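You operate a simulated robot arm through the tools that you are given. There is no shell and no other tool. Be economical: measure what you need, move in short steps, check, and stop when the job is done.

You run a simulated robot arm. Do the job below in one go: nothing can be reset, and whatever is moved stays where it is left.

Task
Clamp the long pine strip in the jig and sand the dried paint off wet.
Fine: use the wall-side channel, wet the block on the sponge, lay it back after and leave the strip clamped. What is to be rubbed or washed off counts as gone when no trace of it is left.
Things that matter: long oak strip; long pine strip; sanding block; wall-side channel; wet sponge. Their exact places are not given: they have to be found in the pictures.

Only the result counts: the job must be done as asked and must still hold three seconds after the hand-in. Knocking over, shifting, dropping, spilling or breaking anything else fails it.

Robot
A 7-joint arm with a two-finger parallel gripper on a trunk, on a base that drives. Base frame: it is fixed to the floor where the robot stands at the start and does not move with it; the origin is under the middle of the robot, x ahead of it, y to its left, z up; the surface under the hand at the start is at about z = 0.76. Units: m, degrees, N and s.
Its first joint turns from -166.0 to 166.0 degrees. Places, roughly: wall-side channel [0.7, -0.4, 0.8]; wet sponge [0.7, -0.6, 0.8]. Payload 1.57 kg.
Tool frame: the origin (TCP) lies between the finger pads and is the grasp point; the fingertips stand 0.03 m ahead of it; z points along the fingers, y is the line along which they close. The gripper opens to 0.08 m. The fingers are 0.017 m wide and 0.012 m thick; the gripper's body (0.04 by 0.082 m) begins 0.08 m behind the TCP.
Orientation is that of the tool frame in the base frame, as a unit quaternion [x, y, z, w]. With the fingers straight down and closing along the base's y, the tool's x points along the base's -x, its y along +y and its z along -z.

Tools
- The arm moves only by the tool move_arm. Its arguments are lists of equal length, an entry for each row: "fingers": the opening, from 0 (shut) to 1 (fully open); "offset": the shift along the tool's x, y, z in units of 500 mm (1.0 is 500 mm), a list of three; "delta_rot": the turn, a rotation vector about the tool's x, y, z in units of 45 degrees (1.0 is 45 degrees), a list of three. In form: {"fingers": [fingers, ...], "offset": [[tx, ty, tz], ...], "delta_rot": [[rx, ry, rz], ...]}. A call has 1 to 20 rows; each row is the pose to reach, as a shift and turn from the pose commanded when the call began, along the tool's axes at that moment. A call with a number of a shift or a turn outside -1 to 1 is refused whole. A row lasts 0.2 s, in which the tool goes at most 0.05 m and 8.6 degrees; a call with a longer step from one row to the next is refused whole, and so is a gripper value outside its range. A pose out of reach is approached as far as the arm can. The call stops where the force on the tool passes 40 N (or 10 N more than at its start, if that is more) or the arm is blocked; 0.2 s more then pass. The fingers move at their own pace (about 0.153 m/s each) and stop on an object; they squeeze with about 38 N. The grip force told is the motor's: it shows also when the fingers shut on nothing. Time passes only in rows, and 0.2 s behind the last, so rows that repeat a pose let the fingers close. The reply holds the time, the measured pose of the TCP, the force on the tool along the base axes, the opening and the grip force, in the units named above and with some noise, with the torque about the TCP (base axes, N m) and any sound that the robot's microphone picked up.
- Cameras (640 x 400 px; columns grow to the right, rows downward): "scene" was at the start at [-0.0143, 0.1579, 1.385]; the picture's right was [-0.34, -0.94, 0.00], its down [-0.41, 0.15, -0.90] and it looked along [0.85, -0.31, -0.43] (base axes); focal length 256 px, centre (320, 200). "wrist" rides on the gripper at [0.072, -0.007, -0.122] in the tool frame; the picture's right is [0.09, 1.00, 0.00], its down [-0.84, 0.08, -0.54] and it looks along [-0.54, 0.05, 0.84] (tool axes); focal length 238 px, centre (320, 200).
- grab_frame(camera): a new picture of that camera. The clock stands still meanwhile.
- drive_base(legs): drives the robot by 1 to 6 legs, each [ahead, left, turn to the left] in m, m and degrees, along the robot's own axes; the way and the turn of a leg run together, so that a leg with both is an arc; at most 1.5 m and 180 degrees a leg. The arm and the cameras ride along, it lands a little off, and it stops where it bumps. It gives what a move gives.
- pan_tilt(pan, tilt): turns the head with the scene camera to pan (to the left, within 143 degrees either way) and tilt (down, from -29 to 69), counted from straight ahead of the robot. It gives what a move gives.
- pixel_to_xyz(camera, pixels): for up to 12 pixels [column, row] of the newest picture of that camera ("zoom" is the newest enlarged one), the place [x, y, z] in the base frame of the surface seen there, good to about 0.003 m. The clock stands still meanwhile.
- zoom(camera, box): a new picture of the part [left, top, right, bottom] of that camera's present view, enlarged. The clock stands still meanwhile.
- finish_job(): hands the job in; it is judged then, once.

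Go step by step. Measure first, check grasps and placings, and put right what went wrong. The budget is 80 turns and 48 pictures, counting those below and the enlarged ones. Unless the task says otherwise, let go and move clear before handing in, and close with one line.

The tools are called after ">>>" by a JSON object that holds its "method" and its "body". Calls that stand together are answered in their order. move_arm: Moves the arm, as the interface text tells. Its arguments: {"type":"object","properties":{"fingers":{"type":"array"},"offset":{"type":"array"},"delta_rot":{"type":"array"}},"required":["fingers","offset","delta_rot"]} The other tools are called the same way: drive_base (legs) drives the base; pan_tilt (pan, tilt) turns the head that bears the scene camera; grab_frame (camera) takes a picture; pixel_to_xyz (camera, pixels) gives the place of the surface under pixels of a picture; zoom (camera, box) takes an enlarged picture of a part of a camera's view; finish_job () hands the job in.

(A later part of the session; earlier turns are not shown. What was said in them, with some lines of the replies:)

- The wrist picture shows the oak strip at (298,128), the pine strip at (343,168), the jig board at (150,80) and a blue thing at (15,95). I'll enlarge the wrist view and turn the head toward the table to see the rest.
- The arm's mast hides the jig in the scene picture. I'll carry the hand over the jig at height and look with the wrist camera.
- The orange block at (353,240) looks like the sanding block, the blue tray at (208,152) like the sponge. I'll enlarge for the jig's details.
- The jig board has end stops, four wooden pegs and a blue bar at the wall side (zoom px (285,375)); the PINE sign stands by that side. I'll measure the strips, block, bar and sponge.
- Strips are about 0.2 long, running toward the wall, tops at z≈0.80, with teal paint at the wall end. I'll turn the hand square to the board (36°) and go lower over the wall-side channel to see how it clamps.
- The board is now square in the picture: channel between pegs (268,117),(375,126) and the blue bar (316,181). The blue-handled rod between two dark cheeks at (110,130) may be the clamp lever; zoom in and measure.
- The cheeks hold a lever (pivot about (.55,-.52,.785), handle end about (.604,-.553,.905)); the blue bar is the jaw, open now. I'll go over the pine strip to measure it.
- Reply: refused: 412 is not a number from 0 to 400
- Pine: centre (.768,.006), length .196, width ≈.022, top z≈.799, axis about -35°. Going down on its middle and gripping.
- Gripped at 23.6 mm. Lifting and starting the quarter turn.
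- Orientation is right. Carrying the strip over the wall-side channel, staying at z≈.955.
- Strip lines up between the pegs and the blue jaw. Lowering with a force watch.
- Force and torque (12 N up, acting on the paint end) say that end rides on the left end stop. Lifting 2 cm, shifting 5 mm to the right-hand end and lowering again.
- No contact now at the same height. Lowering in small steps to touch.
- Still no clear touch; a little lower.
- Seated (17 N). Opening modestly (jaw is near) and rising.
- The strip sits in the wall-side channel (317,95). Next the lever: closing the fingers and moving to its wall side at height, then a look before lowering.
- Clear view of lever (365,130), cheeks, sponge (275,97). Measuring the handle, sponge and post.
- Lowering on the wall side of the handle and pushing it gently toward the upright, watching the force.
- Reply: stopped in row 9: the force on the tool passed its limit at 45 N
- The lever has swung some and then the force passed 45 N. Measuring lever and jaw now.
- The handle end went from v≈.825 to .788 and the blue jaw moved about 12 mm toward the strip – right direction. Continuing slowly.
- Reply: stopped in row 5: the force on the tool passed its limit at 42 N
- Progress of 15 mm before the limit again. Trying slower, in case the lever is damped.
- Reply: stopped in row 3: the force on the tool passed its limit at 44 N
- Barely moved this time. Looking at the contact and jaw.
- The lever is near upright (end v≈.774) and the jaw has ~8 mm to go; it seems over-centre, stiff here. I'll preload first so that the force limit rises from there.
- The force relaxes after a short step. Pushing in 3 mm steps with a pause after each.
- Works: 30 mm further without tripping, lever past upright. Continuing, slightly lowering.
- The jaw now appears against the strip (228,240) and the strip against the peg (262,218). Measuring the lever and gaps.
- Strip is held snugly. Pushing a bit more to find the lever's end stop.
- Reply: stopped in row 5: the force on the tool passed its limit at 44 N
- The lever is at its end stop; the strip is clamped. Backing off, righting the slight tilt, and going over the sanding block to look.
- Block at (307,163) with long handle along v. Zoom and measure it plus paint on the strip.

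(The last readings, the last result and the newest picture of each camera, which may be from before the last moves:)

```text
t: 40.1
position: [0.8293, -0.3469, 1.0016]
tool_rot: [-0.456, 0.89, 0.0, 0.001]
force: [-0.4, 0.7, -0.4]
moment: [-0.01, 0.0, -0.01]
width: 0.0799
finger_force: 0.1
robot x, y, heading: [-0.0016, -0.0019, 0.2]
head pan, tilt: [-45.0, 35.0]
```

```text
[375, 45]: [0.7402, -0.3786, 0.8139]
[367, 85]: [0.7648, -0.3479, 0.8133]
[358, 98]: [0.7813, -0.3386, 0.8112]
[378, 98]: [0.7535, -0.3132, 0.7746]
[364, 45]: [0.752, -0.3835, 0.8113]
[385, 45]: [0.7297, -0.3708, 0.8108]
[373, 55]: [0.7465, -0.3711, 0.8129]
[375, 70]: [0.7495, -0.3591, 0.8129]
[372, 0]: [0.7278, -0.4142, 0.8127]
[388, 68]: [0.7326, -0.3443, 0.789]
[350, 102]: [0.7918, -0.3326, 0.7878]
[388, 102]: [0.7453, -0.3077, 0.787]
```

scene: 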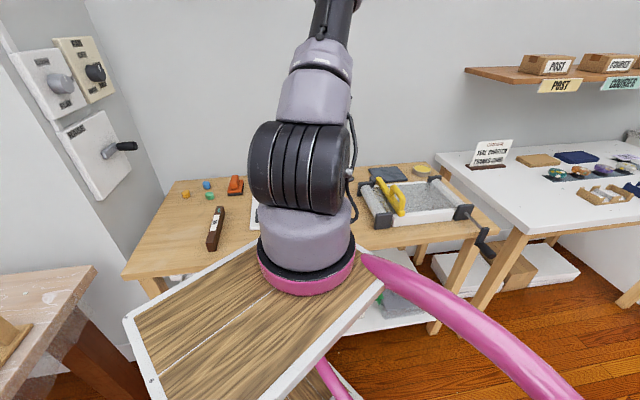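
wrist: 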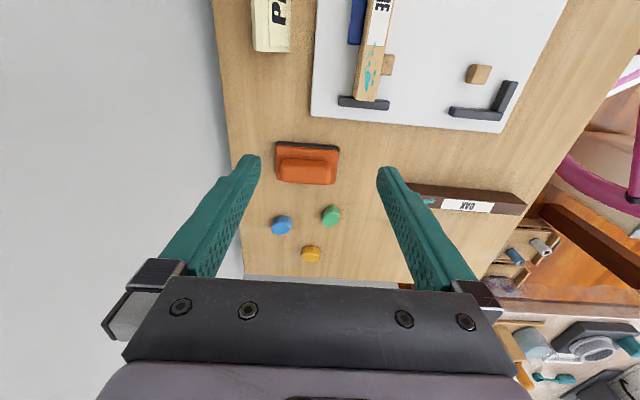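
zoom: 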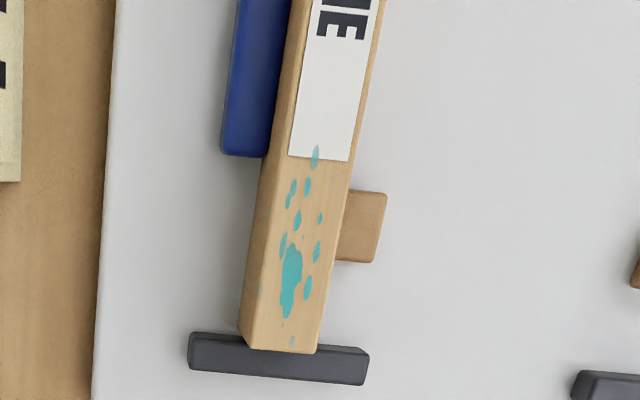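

Paint lies on the strip's top from about u=.126 to its end (.182), z≈.813; block centre ≈(.888,-.283), handle ≈.027 wide, top .815, base top .785. Turning the hand back a quarter turn over the block.

>>> {"method": "move_arm", "body": {"fingers": [1, 1, 1, 1, 1, 1], "offset": [[-0.04, -0.005, 0], [-0.08, -0.01, 0], [-0.13, -0.015, 0], [-0.172, -0.021, 0], [-0.172, -0.021, 0], [-0.172, -0.021, 0]], "delta_rot": [[0, 0, 0.17], [0, 0, 0.34], [0, 0, 0.51], [0, 0, 0.68], [0, 0, 0.85], [0, 0, 1.0]]}}

>>> {"method": "move_arm", "body": {"fingers": [1, 1, 1, 1, 1, 1, 1], "offset": [[0, 0, 0], [0, 0, 0], [0, 0, 0], [0, 0, 0.05], [0, 0, 0.1], [0, 0, 0.18], [0, 0, 0.18]], "delta_rot": [[0, 0, 0.17], [0, 0, 0.34], [0, 0, 0.51], [0, 0, 0.68], [0, 0, 0.85], [0, 0, 1.0], [0, 0, 1.0]]}}

>>> {"method": "grab_frame", "body": {"camera": "wrist"}}

```text
t: 41.5
position: [0.8906, -0.2849, 1.0021]
tool_rot: [-0.08, 0.997, 0.001, 0.0]
force: [-0.5, 1.3, 0.1]
moment: [0.03, -0.01, 0.06]
width: 0.08
finger_force: 0.1
robot x, y, heading: [-0.0007, 0.0005, -0.0]
head pan, tilt: [-45.0, 35.0]
```

```text
t: 43.1
position: [0.8865, -0.285, 0.91]
tool_rot: [0.308, 0.951, 0.0, 0.001]
force: [-0.1, -0.1, -0.3]
moment: [0.03, -0.01, 0.03]
width: 0.0799
finger_force: 0.0
robot x, y, heading: [0.0026, 0.0009, -0.3]
head pan, tilt: [-45.0, 35.0]
```

```text
18 pictures are left
```

wrist: 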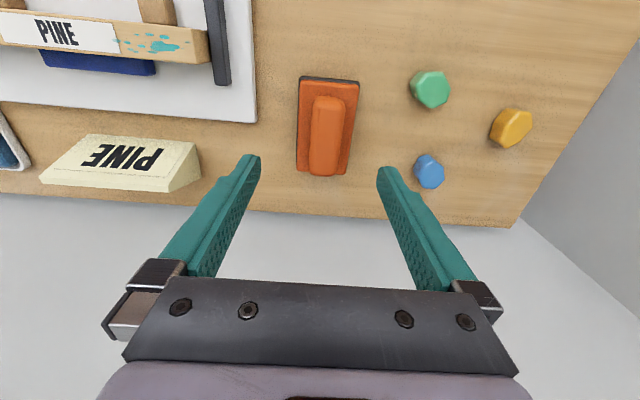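

Block between the fingers. Checking centring and the peg clearance with points.

>>> {"method": "pixel_to_xyz", "body": {"camera": "wrist", "pixels": [[314, 130], [343, 130], [329, 130], [331, 99], [324, 174], [299, 125], [357, 125], [328, 78], [416, 172], [430, 160], [325, 110], [190, 160]]}}

```text
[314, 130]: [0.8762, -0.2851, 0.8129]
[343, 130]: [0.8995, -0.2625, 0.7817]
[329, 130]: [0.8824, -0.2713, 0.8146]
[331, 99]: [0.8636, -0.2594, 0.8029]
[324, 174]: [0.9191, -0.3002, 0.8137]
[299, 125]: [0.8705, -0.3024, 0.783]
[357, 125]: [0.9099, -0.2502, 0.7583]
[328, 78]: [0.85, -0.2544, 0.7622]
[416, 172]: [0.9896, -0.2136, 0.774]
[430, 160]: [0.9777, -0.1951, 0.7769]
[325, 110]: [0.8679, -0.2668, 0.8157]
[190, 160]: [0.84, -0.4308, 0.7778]
```

Handle centre u≈.2945, i.e. 7 mm further along the tool's y. Lowering and gripping the handle.

>>> {"method": "move_arm", "body": {"fingers": [0.8, 0.8, 0.8, 0.8, 0, 0, 0, 0], "offset": [[0, 0.014, 0.05], [0, 0.014, 0.12], [0, 0.014, 0.176], [0, 0.014, 0.176], [0, 0.014, 0.176], [0, 0.014, 0.176], [0, 0.014, 0.176], [0, 0.014, 0.176]], "delta_rot": [[0, 0, 0], [0, 0, 0], [0, 0, 0], [0, 0, 0], [0, 0, 0], [0, 0, 0], [0, 0, 0], [0, 0, 0]]}}

```text
t: 44.9
position: [0.8912, -0.2782, 0.8237]
tool_rot: [0.308, 0.951, 0.001, -0.001]
force: [-0.1, -1.0, 1.1]
moment: [-0.03, -0.03, 0.0]
width: 0.0293
finger_force: 37.3
robot x, y, heading: [0.0006, -0.0031, 0.2]
head pan, tilt: [-45.0, 35.0]
```

Handle gripped (29 mm). Lifting and carrying the block over the sponge.

>>> {"method": "move_arm", "body": {"fingers": [0, 0, 0, 0, 0, 0, 0, 0, 0, 0, 0, 0, 0], "offset": [[0, 0, -0.08], [0, 0, -0.16], [0, -0.04, -0.21], [-0.005, -0.12, -0.21], [-0.01, -0.2, -0.21], [-0.016, -0.29, -0.21], [-0.022, -0.38, -0.21], [-0.028, -0.47, -0.21], [-0.034, -0.56, -0.21], [-0.042, -0.64, -0.21], [-0.05, -0.72, -0.21], [-0.055, -0.794, -0.21], [-0.055, -0.794, -0.21]], "delta_rot": [[0, 0, 0], [0, 0, 0], [0, 0, 0], [0, 0, 0], [0, 0, 0], [0, 0, 0], [0, 0, 0], [0, 0, 0], [0, 0, 0], [0, 0, 0], [0, 0, 0], [0, 0, 0], [0, 0, 0]]}}

>>> {"method": "grab_frame", "body": {"camera": "wrist"}}

```text
t: 47.7
position: [0.6825, -0.6168, 0.9267]
tool_rot: [0.308, 0.951, 0.001, 0.0]
force: [-0.5, -0.3, -1.3]
moment: [0.01, 0.01, 0.02]
width: 0.0288
finger_force: 37.5
robot x, y, heading: [-0.0004, 0.0036, -0.4]
head pan, tilt: [-45.0, 35.0]
```

```text
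17 pictures are left
```

wrist: 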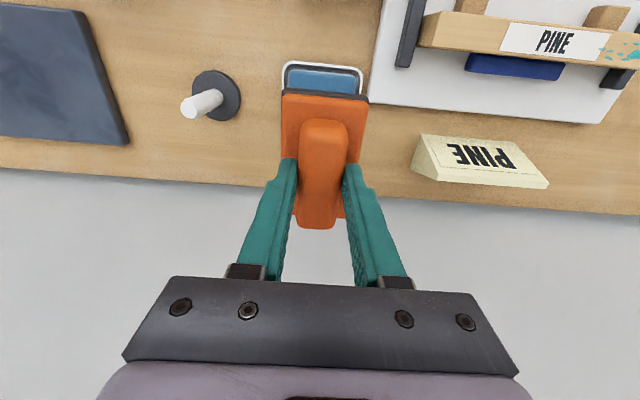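

Block is above the sponge (322,78). Lowering to press it in.

>>> {"method": "move_arm", "body": {"fingers": [0, 0, 0, 0, 0, 0, 0, 0, 0], "offset": [[0, 0, 0.07], [0, 0, 0.13], [0, 0, 0.15], [0, 0, 0.156], [0, 0, 0.162], [0, 0, 0.166], [0, 0, 0.17], [0, 0, 0.17], [0, 0, 0.17]], "delta_rot": [[0, 0, 0], [0, 0, 0], [0, 0, 0], [0, 0, 0], [0, 0, 0], [0, 0, 0], [0, 0, 0], [0, 0, 0], [0, 0, 0]]}}

```text
t: 49.5
position: [0.6833, -0.618, 0.8463]
tool_rot: [0.308, 0.951, 0.001, 0.001]
force: [-7.5, 7.7, 15.5]
moment: [0.21, 0.27, -0.11]
width: 0.0291
finger_force: 37.8
robot x, y, heading: [-0.0004, 0.0002, 0.0]
head pan, tilt: [-45.0, 35.0]
stopped in row 8: the force on the tool passed its limit at 41 N (the readings are from after the stop); the commanded pose is now the measured one
```

Firm contact with the sponge. Dwelling a moment, then lifting and checking the block's underside state and the sponge.

>>> {"method": "move_arm", "body": {"fingers": [0, 0, 0, 0, 0, 0, 0, 0, 0], "offset": [[0, 0, 0], [0, 0, 0], [0, 0, 0], [0, 0, 0], [0, 0, 0], [0, 0, -0.02], [0, 0, -0.08], [0, 0, -0.15], [0, 0, -0.16]], "delta_rot": [[0, 0, 0], [0, 0, 0], [0, 0, 0], [0, 0, 0], [0, 0, 0], [0, 0, 0], [0, 0, 0], [0, 0, 0], [0, 0, 0]]}}

>>> {"method": "grab_frame", "body": {"camera": "wrist"}}

```text
t: 51.5
position: [0.6843, -0.6202, 0.9268]
tool_rot: [0.307, 0.952, 0.0, 0.0]
force: [-0.2, -0.4, -0.6]
moment: [0.06, -0.02, 0.0]
width: 0.0288
finger_force: 38.0
robot x, y, heading: [0.0034, 0.0021, 0.0]
head pan, tilt: [-45.0, 35.0]
```

```text
16 pictures are left
```

wrist: 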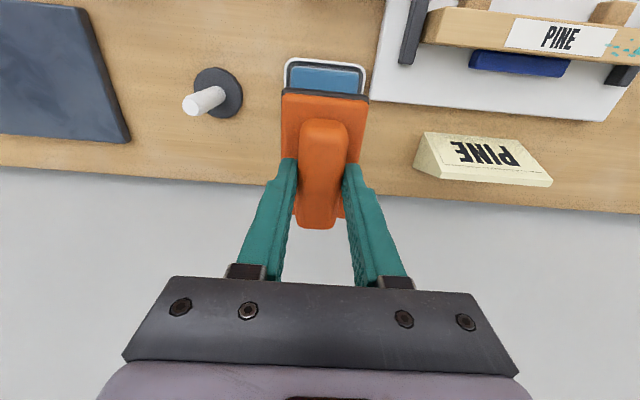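

Block wetted. Carrying it over the painted end of the strip and lowering to just above it.

>>> {"method": "move_arm", "body": {"fingers": [0, 0, 0, 0, 0, 0, 0, 0, 0, 0], "offset": [[0.033, 0.085, 0], [0.066, 0.17, 0], [0.1, 0.255, 0], [0.13, 0.34, 0], [0.165, 0.425, 0], [0.194, 0.505, 0], [0.194, 0.505, 0.04], [0.194, 0.505, 0.08], [0.194, 0.505, 0.09], [0.194, 0.505, 0.09]], "delta_rot": [[0, 0, 0], [0, 0, 0], [0, 0, 0], [0, 0, 0], [0, 0, 0], [0, 0, 0], [0, 0, 0], [0, 0, 0], [0, 0, 0], [0, 0, 0]]}}

>>> {"method": "move_arm", "body": {"fingers": [0, 0, 0, 0], "offset": [[0, 0, 0.003], [0, 0, 0.006], [0, 0, 0.009], [0, 0, 0.009]], "delta_rot": [[0, 0, 0], [0, 0, 0], [0, 0, 0], [0, 0, 0]]}}

```text
t: 53.7
position: [0.7574, -0.3544, 0.8789]
tool_rot: [0.307, 0.952, 0.0, 0.001]
force: [-0.4, -0.6, -0.4]
moment: [-0.03, -0.02, -0.02]
width: 0.029
finger_force: 38.4
robot x, y, heading: [0.0019, 0.0023, 0.1]
head pan, tilt: [-45.0, 35.0]
```

```text
t: 54.8
position: [0.756, -0.3542, 0.8776]
tool_rot: [0.307, 0.952, 0.001, 0.003]
force: [-7.2, 4.8, 15.8]
moment: [0.17, 0.54, -0.03]
width: 0.029
finger_force: 37.7
robot x, y, heading: [0.0006, 0.0008, -0.0]
head pan, tilt: [-45.0, 35.0]
stopped in row 4: the force on the tool passed its limit at 41 N (the readings are from after the stop); the commanded pose is now the measured one
```

In contact with the strip (16 N) at u≈.155. Rubbing back and forth along the strip.

>>> {"method": "move_arm", "body": {"fingers": [0, 0, 0, 0, 0, 0, 0, 0, 0, 0, 0, 0, 0, 0, 0, 0, 0, 0, 0, 0], "offset": [[0, 0.02, 0], [0, 0.04, 0], [0, 0.02, 0], [0, 0, 0], [0, -0.02, 0], [0, -0.04, 0], [0, -0.06, 0], [0, -0.04, 0], [0, -0.02, 0], [0, 0, 0], [0, 0.02, 0], [0, 0.04, 0], [0, 0.02, 0], [0, 0, 0], [0, -0.02, 0], [0, -0.04, 0], [0, -0.06, 0], [0, -0.04, 0], [0, -0.02, 0], [0, 0, 0]], "delta_rot": [[0, 0, 0], [0, 0, 0], [0, 0, 0], [0, 0, 0], [0, 0, 0], [0, 0, 0], [0, 0, 0], [0, 0, 0], [0, 0, 0], [0, 0, 0], [0, 0, 0], [0, 0, 0], [0, 0, 0], [0, 0, 0], [0, 0, 0], [0, 0, 0], [0, 0, 0], [0, 0, 0], [0, 0, 0], [0, 0, 0]]}}

>>> {"method": "grab_frame", "body": {"camera": "wrist"}}

```text
t: 59.0
position: [0.7558, -0.3576, 0.8788]
tool_rot: [0.308, 0.951, 0.0, 0.004]
force: [-8.4, -12.4, 17.8]
moment: [-0.65, 0.42, 0.01]
width: 0.0292
finger_force: 38.1
robot x, y, heading: [0.0007, 0.0005, 0.0]
head pan, tilt: [-45.0, 35.0]
```

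```text
15 pictures are left
```

wrist: 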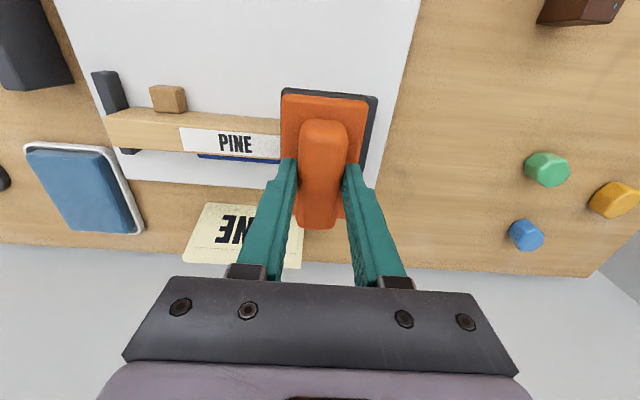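

Strokes run well with about 18 N down. One more round with slightly longer strokes, then lift to inspect.

>>> {"method": "move_arm", "body": {"fingers": [0, 0, 0, 0, 0, 0, 0, 0, 0, 0, 0, 0, 0, 0, 0, 0, 0, 0, 0, 0], "offset": [[0, 0.025, 0], [0, 0.05, 0], [0, 0.025, 0], [0, 0, 0], [0, -0.025, 0], [0, -0.05, 0], [0, -0.075, 0], [0, -0.05, 0], [0, -0.025, 0], [0, 0, 0], [0, 0.025, 0], [0, 0.05, 0], [0, 0.025, 0], [0, 0, 0], [0, -0.025, 0], [0, -0.05, 0], [0, -0.075, 0], [0, -0.05, 0], [0, -0.025, 0], [0, 0, 0]], "delta_rot": [[0, 0, 0], [0, 0, 0], [0, 0, 0], [0, 0, 0], [0, 0, 0], [0, 0, 0], [0, 0, 0], [0, 0, 0], [0, 0, 0], [0, 0, 0], [0, 0, 0], [0, 0, 0], [0, 0, 0], [0, 0, 0], [0, 0, 0], [0, 0, 0], [0, 0, 0], [0, 0, 0], [0, 0, 0], [0, 0, 0]]}}

>>> {"method": "move_arm", "body": {"fingers": [0, 0, 0, 0, 0, 0, 0], "offset": [[0, 0, -0.02], [0, 0.03, -0.08], [0, 0.12, -0.1], [0, 0.21, -0.1], [0, 0.28, -0.1], [0, 0.28, -0.1], [0, 0.28, -0.1]], "delta_rot": [[0, 0, 0], [0, 0, 0], [0, 0, 0], [0, 0, 0], [0, 0, 0], [0, 0, 0], [0, 0, 0]]}}

>>> {"method": "grab_frame", "body": {"camera": "wrist"}}

```text
t: 62.9
position: [0.7365, -0.385, 0.8774]
tool_rot: [0.311, 0.95, -0.004, 0.001]
force: [-8.8, 0.6, 15.8]
moment: [0.46, 0.22, 0.23]
width: 0.0291
finger_force: 37.7
robot x, y, heading: [-0.0017, -0.0016, -0.2]
head pan, tilt: [-45.0, 35.0]
stopped in row 19: the force on the tool passed its limit at 46 N (the readings are from after the stop); the commanded pose is now the measured one
```

```text
t: 64.5
position: [0.8175, -0.2707, 0.9232]
tool_rot: [0.311, 0.95, -0.004, 0.0]
force: [-0.3, -0.5, -0.4]
moment: [0.0, 0.01, 0.01]
width: 0.029
finger_force: 38.1
robot x, y, heading: [-0.0054, 0.0014, -0.2]
head pan, tilt: [-45.0, 35.0]
```

```text
14 pictures are left
```

wrist: 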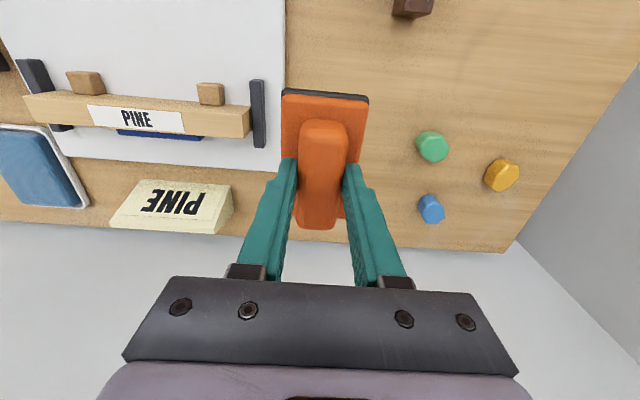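

>>> {"method": "zoom", "body": {"camera": "wrist", "box": [140, 70, 284, 160]}}

```text
4.44 times, centred on (212, 115) of wrist
```

zoom: 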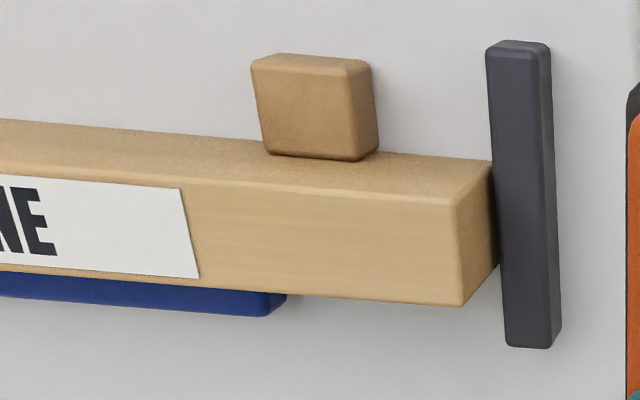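

No paint trace remains on the top. Laying the block back at its original place, with soft contact.

>>> {"method": "move_arm", "body": {"fingers": [0, 0, 0, 0, 0, 0, 0, 0, 0, 0], "offset": [[-0.05, 0.03, 0], [-0.1, 0.06, 0], [-0.128, 0.074, 0], [-0.128, 0.074, 0.07], [-0.128, 0.074, 0.14], [-0.128, 0.074, 0.18], [-0.128, 0.074, 0.19], [-0.128, 0.074, 0.195], [-0.128, 0.074, 0.198], [-0.128, 0.074, 0.198]], "delta_rot": [[0.01, -0.003, 0.008], [0.01, -0.003, 0.008], [0.01, -0.003, 0.008], [0.01, -0.003, 0.008], [0.01, -0.003, 0.008], [0.01, -0.003, 0.008], [0.01, -0.003, 0.008], [0.01, -0.003, 0.008], [0.01, -0.003, 0.008], [0.01, -0.003, 0.008]]}}

```text
t: 66.7
position: [0.8924, -0.2811, 0.8285]
tool_rot: [0.314, 0.949, -0.009, 0.001]
force: [-1.2, -0.1, -1.3]
moment: [0.0, -0.01, -0.02]
width: 0.0289
finger_force: 37.8
robot x, y, heading: [-0.0002, -0.0016, -0.1]
head pan, tilt: [-45.0, 35.0]
```

The tilt correction went the wrong way by half a degree; undoing it and lowering the last millimetres.

>>> {"method": "move_arm", "body": {"fingers": [0, 0, 0, 0, 0, 0], "offset": [[0, 0, 0], [0, 0, 0.004], [0, 0, 0.007], [0, 0, 0.01], [0, 0, 0.012], [0, 0, 0.012]], "delta_rot": [[-0.02, 0.006, -0.016], [-0.02, 0.006, -0.016], [-0.02, 0.006, -0.016], [-0.02, 0.006, -0.016], [-0.02, 0.006, -0.016], [-0.02, 0.006, -0.016]]}}

```text
t: 68.2
position: [0.8936, -0.2793, 0.8225]
tool_rot: [0.309, 0.951, 0.0, 0.001]
force: [-10.4, 3.3, 16.8]
moment: [-0.35, -0.06, -0.17]
width: 0.029
finger_force: 38.1
robot x, y, heading: [-0.0014, 0.0011, 0.0]
head pan, tilt: [-45.0, 35.0]
stopped in row 6: the force on the tool passed its limit at 40 N (the readings are from after the stop); the commanded pose is now the measured one
```

Block is down on the bench. Releasing, rising and looking.

>>> {"method": "move_arm", "body": {"fingers": [0.3, 0.6, 0.8, 0.8, 0.8, 0.8, 0.8, 0.8], "offset": [[0, 0, -0.003], [0, 0, -0.003], [0, 0, -0.003], [0, 0, -0.06], [0, 0, -0.14], [0, 0, -0.22], [0, 0, -0.3], [0, 0, -0.38]], "delta_rot": [[0, 0, 0], [0, 0, 0], [0, 0, 0], [0, 0, 0], [0, 0, 0], [0, 0, 0], [0, 0, 0], [0, 0, 0]]}}

>>> {"method": "grab_frame", "body": {"camera": "wrist"}}

```text
t: 70.0
position: [0.8971, -0.2795, 1.0101]
tool_rot: [0.307, 0.952, 0.001, 0.001]
force: [0.5, -0.1, 0.4]
moment: [-0.01, 0.03, 0.01]
width: 0.0639
finger_force: 0.0
robot x, y, heading: [-0.0024, -0.0056, -0.2]
head pan, tilt: [-45.0, 35.0]
```

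```text
12 pictures are left
```

wrist: 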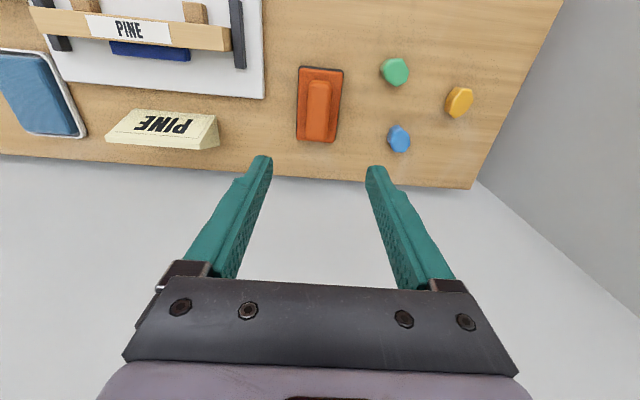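

Block lies where it was. Final inspection: moving over the strip for a close look at the paint area, clamp and lever.

>>> {"method": "move_arm", "body": {"fingers": [0.8, 0.8, 0.8, 0.8, 0.8, 0.8], "offset": [[0.04, -0.08, 0.02], [0.08, -0.16, 0.04], [0.12, -0.24, 0.06], [0.16, -0.32, 0.08], [0.2, -0.4, 0.1], [0.2, -0.4, 0.1]], "delta_rot": [[0, 0, 0], [0, 0, 0], [0, 0, 0], [0, 0, 0], [0, 0, 0], [0, 0, 0]]}}

>>> {"method": "grab_frame", "body": {"camera": "wrist"}}

>>> {"method": "zoom", "body": {"camera": "wrist", "box": [320, 60, 480, 160]}}

```text
t: 71.4
position: [0.6961, -0.3864, 0.96]
tool_rot: [0.309, 0.951, 0.0, 0.002]
force: [-0.1, -0.7, 0.2]
moment: [-0.03, 0.02, 0.02]
width: 0.0639
finger_force: 0.0
robot x, y, heading: [0.001, 0.0011, -0.0]
head pan, tilt: [-45.0, 35.0]
```

```text
11 pictures are left
```

wrist: 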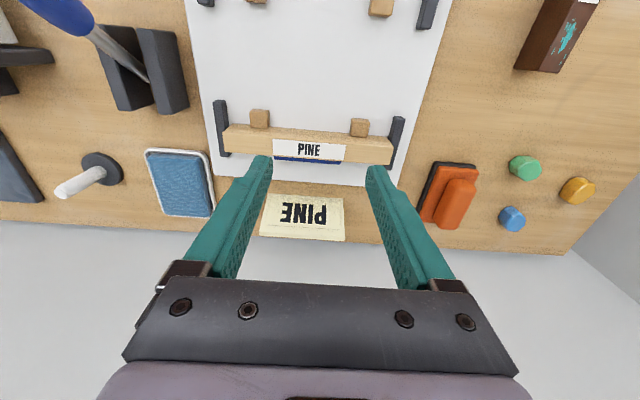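

```text
4.00 times, centred on (400, 110) of wrist
```

zoom: 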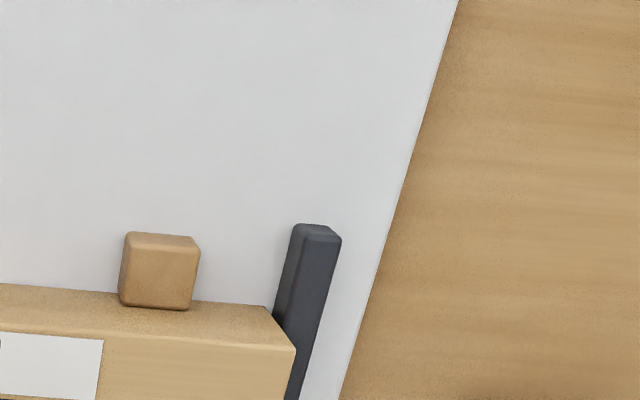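

Strip clamped, lever over, sponge and oak in place. One last enlargement of the sanded top at (365,150).

>>> {"method": "zoom", "body": {"camera": "wrist", "box": [310, 120, 406, 180]}}

```text
6.67 times, centred on (358, 150) of wrist
```

zoom: 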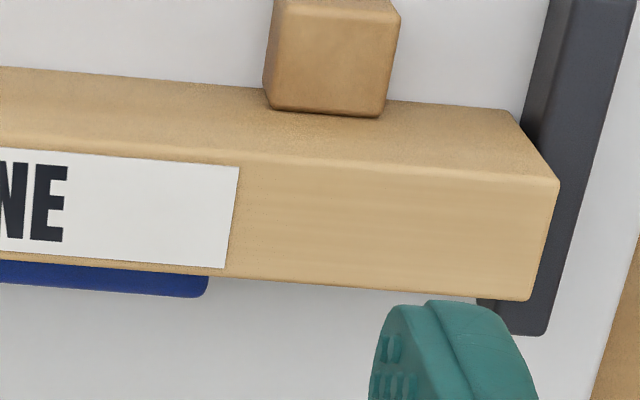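

The sanded face shows no paint, the strip is clamped and the hand is empty and clear, so I'm handing in.

>>> {"method": "finish_job", "body": {}}

```text
The job is handed in.
```

The long pine strip is clamped in the wall-side channel, the dried paint is sanded off wet with no trace showing, and the sanding block is back where it was.
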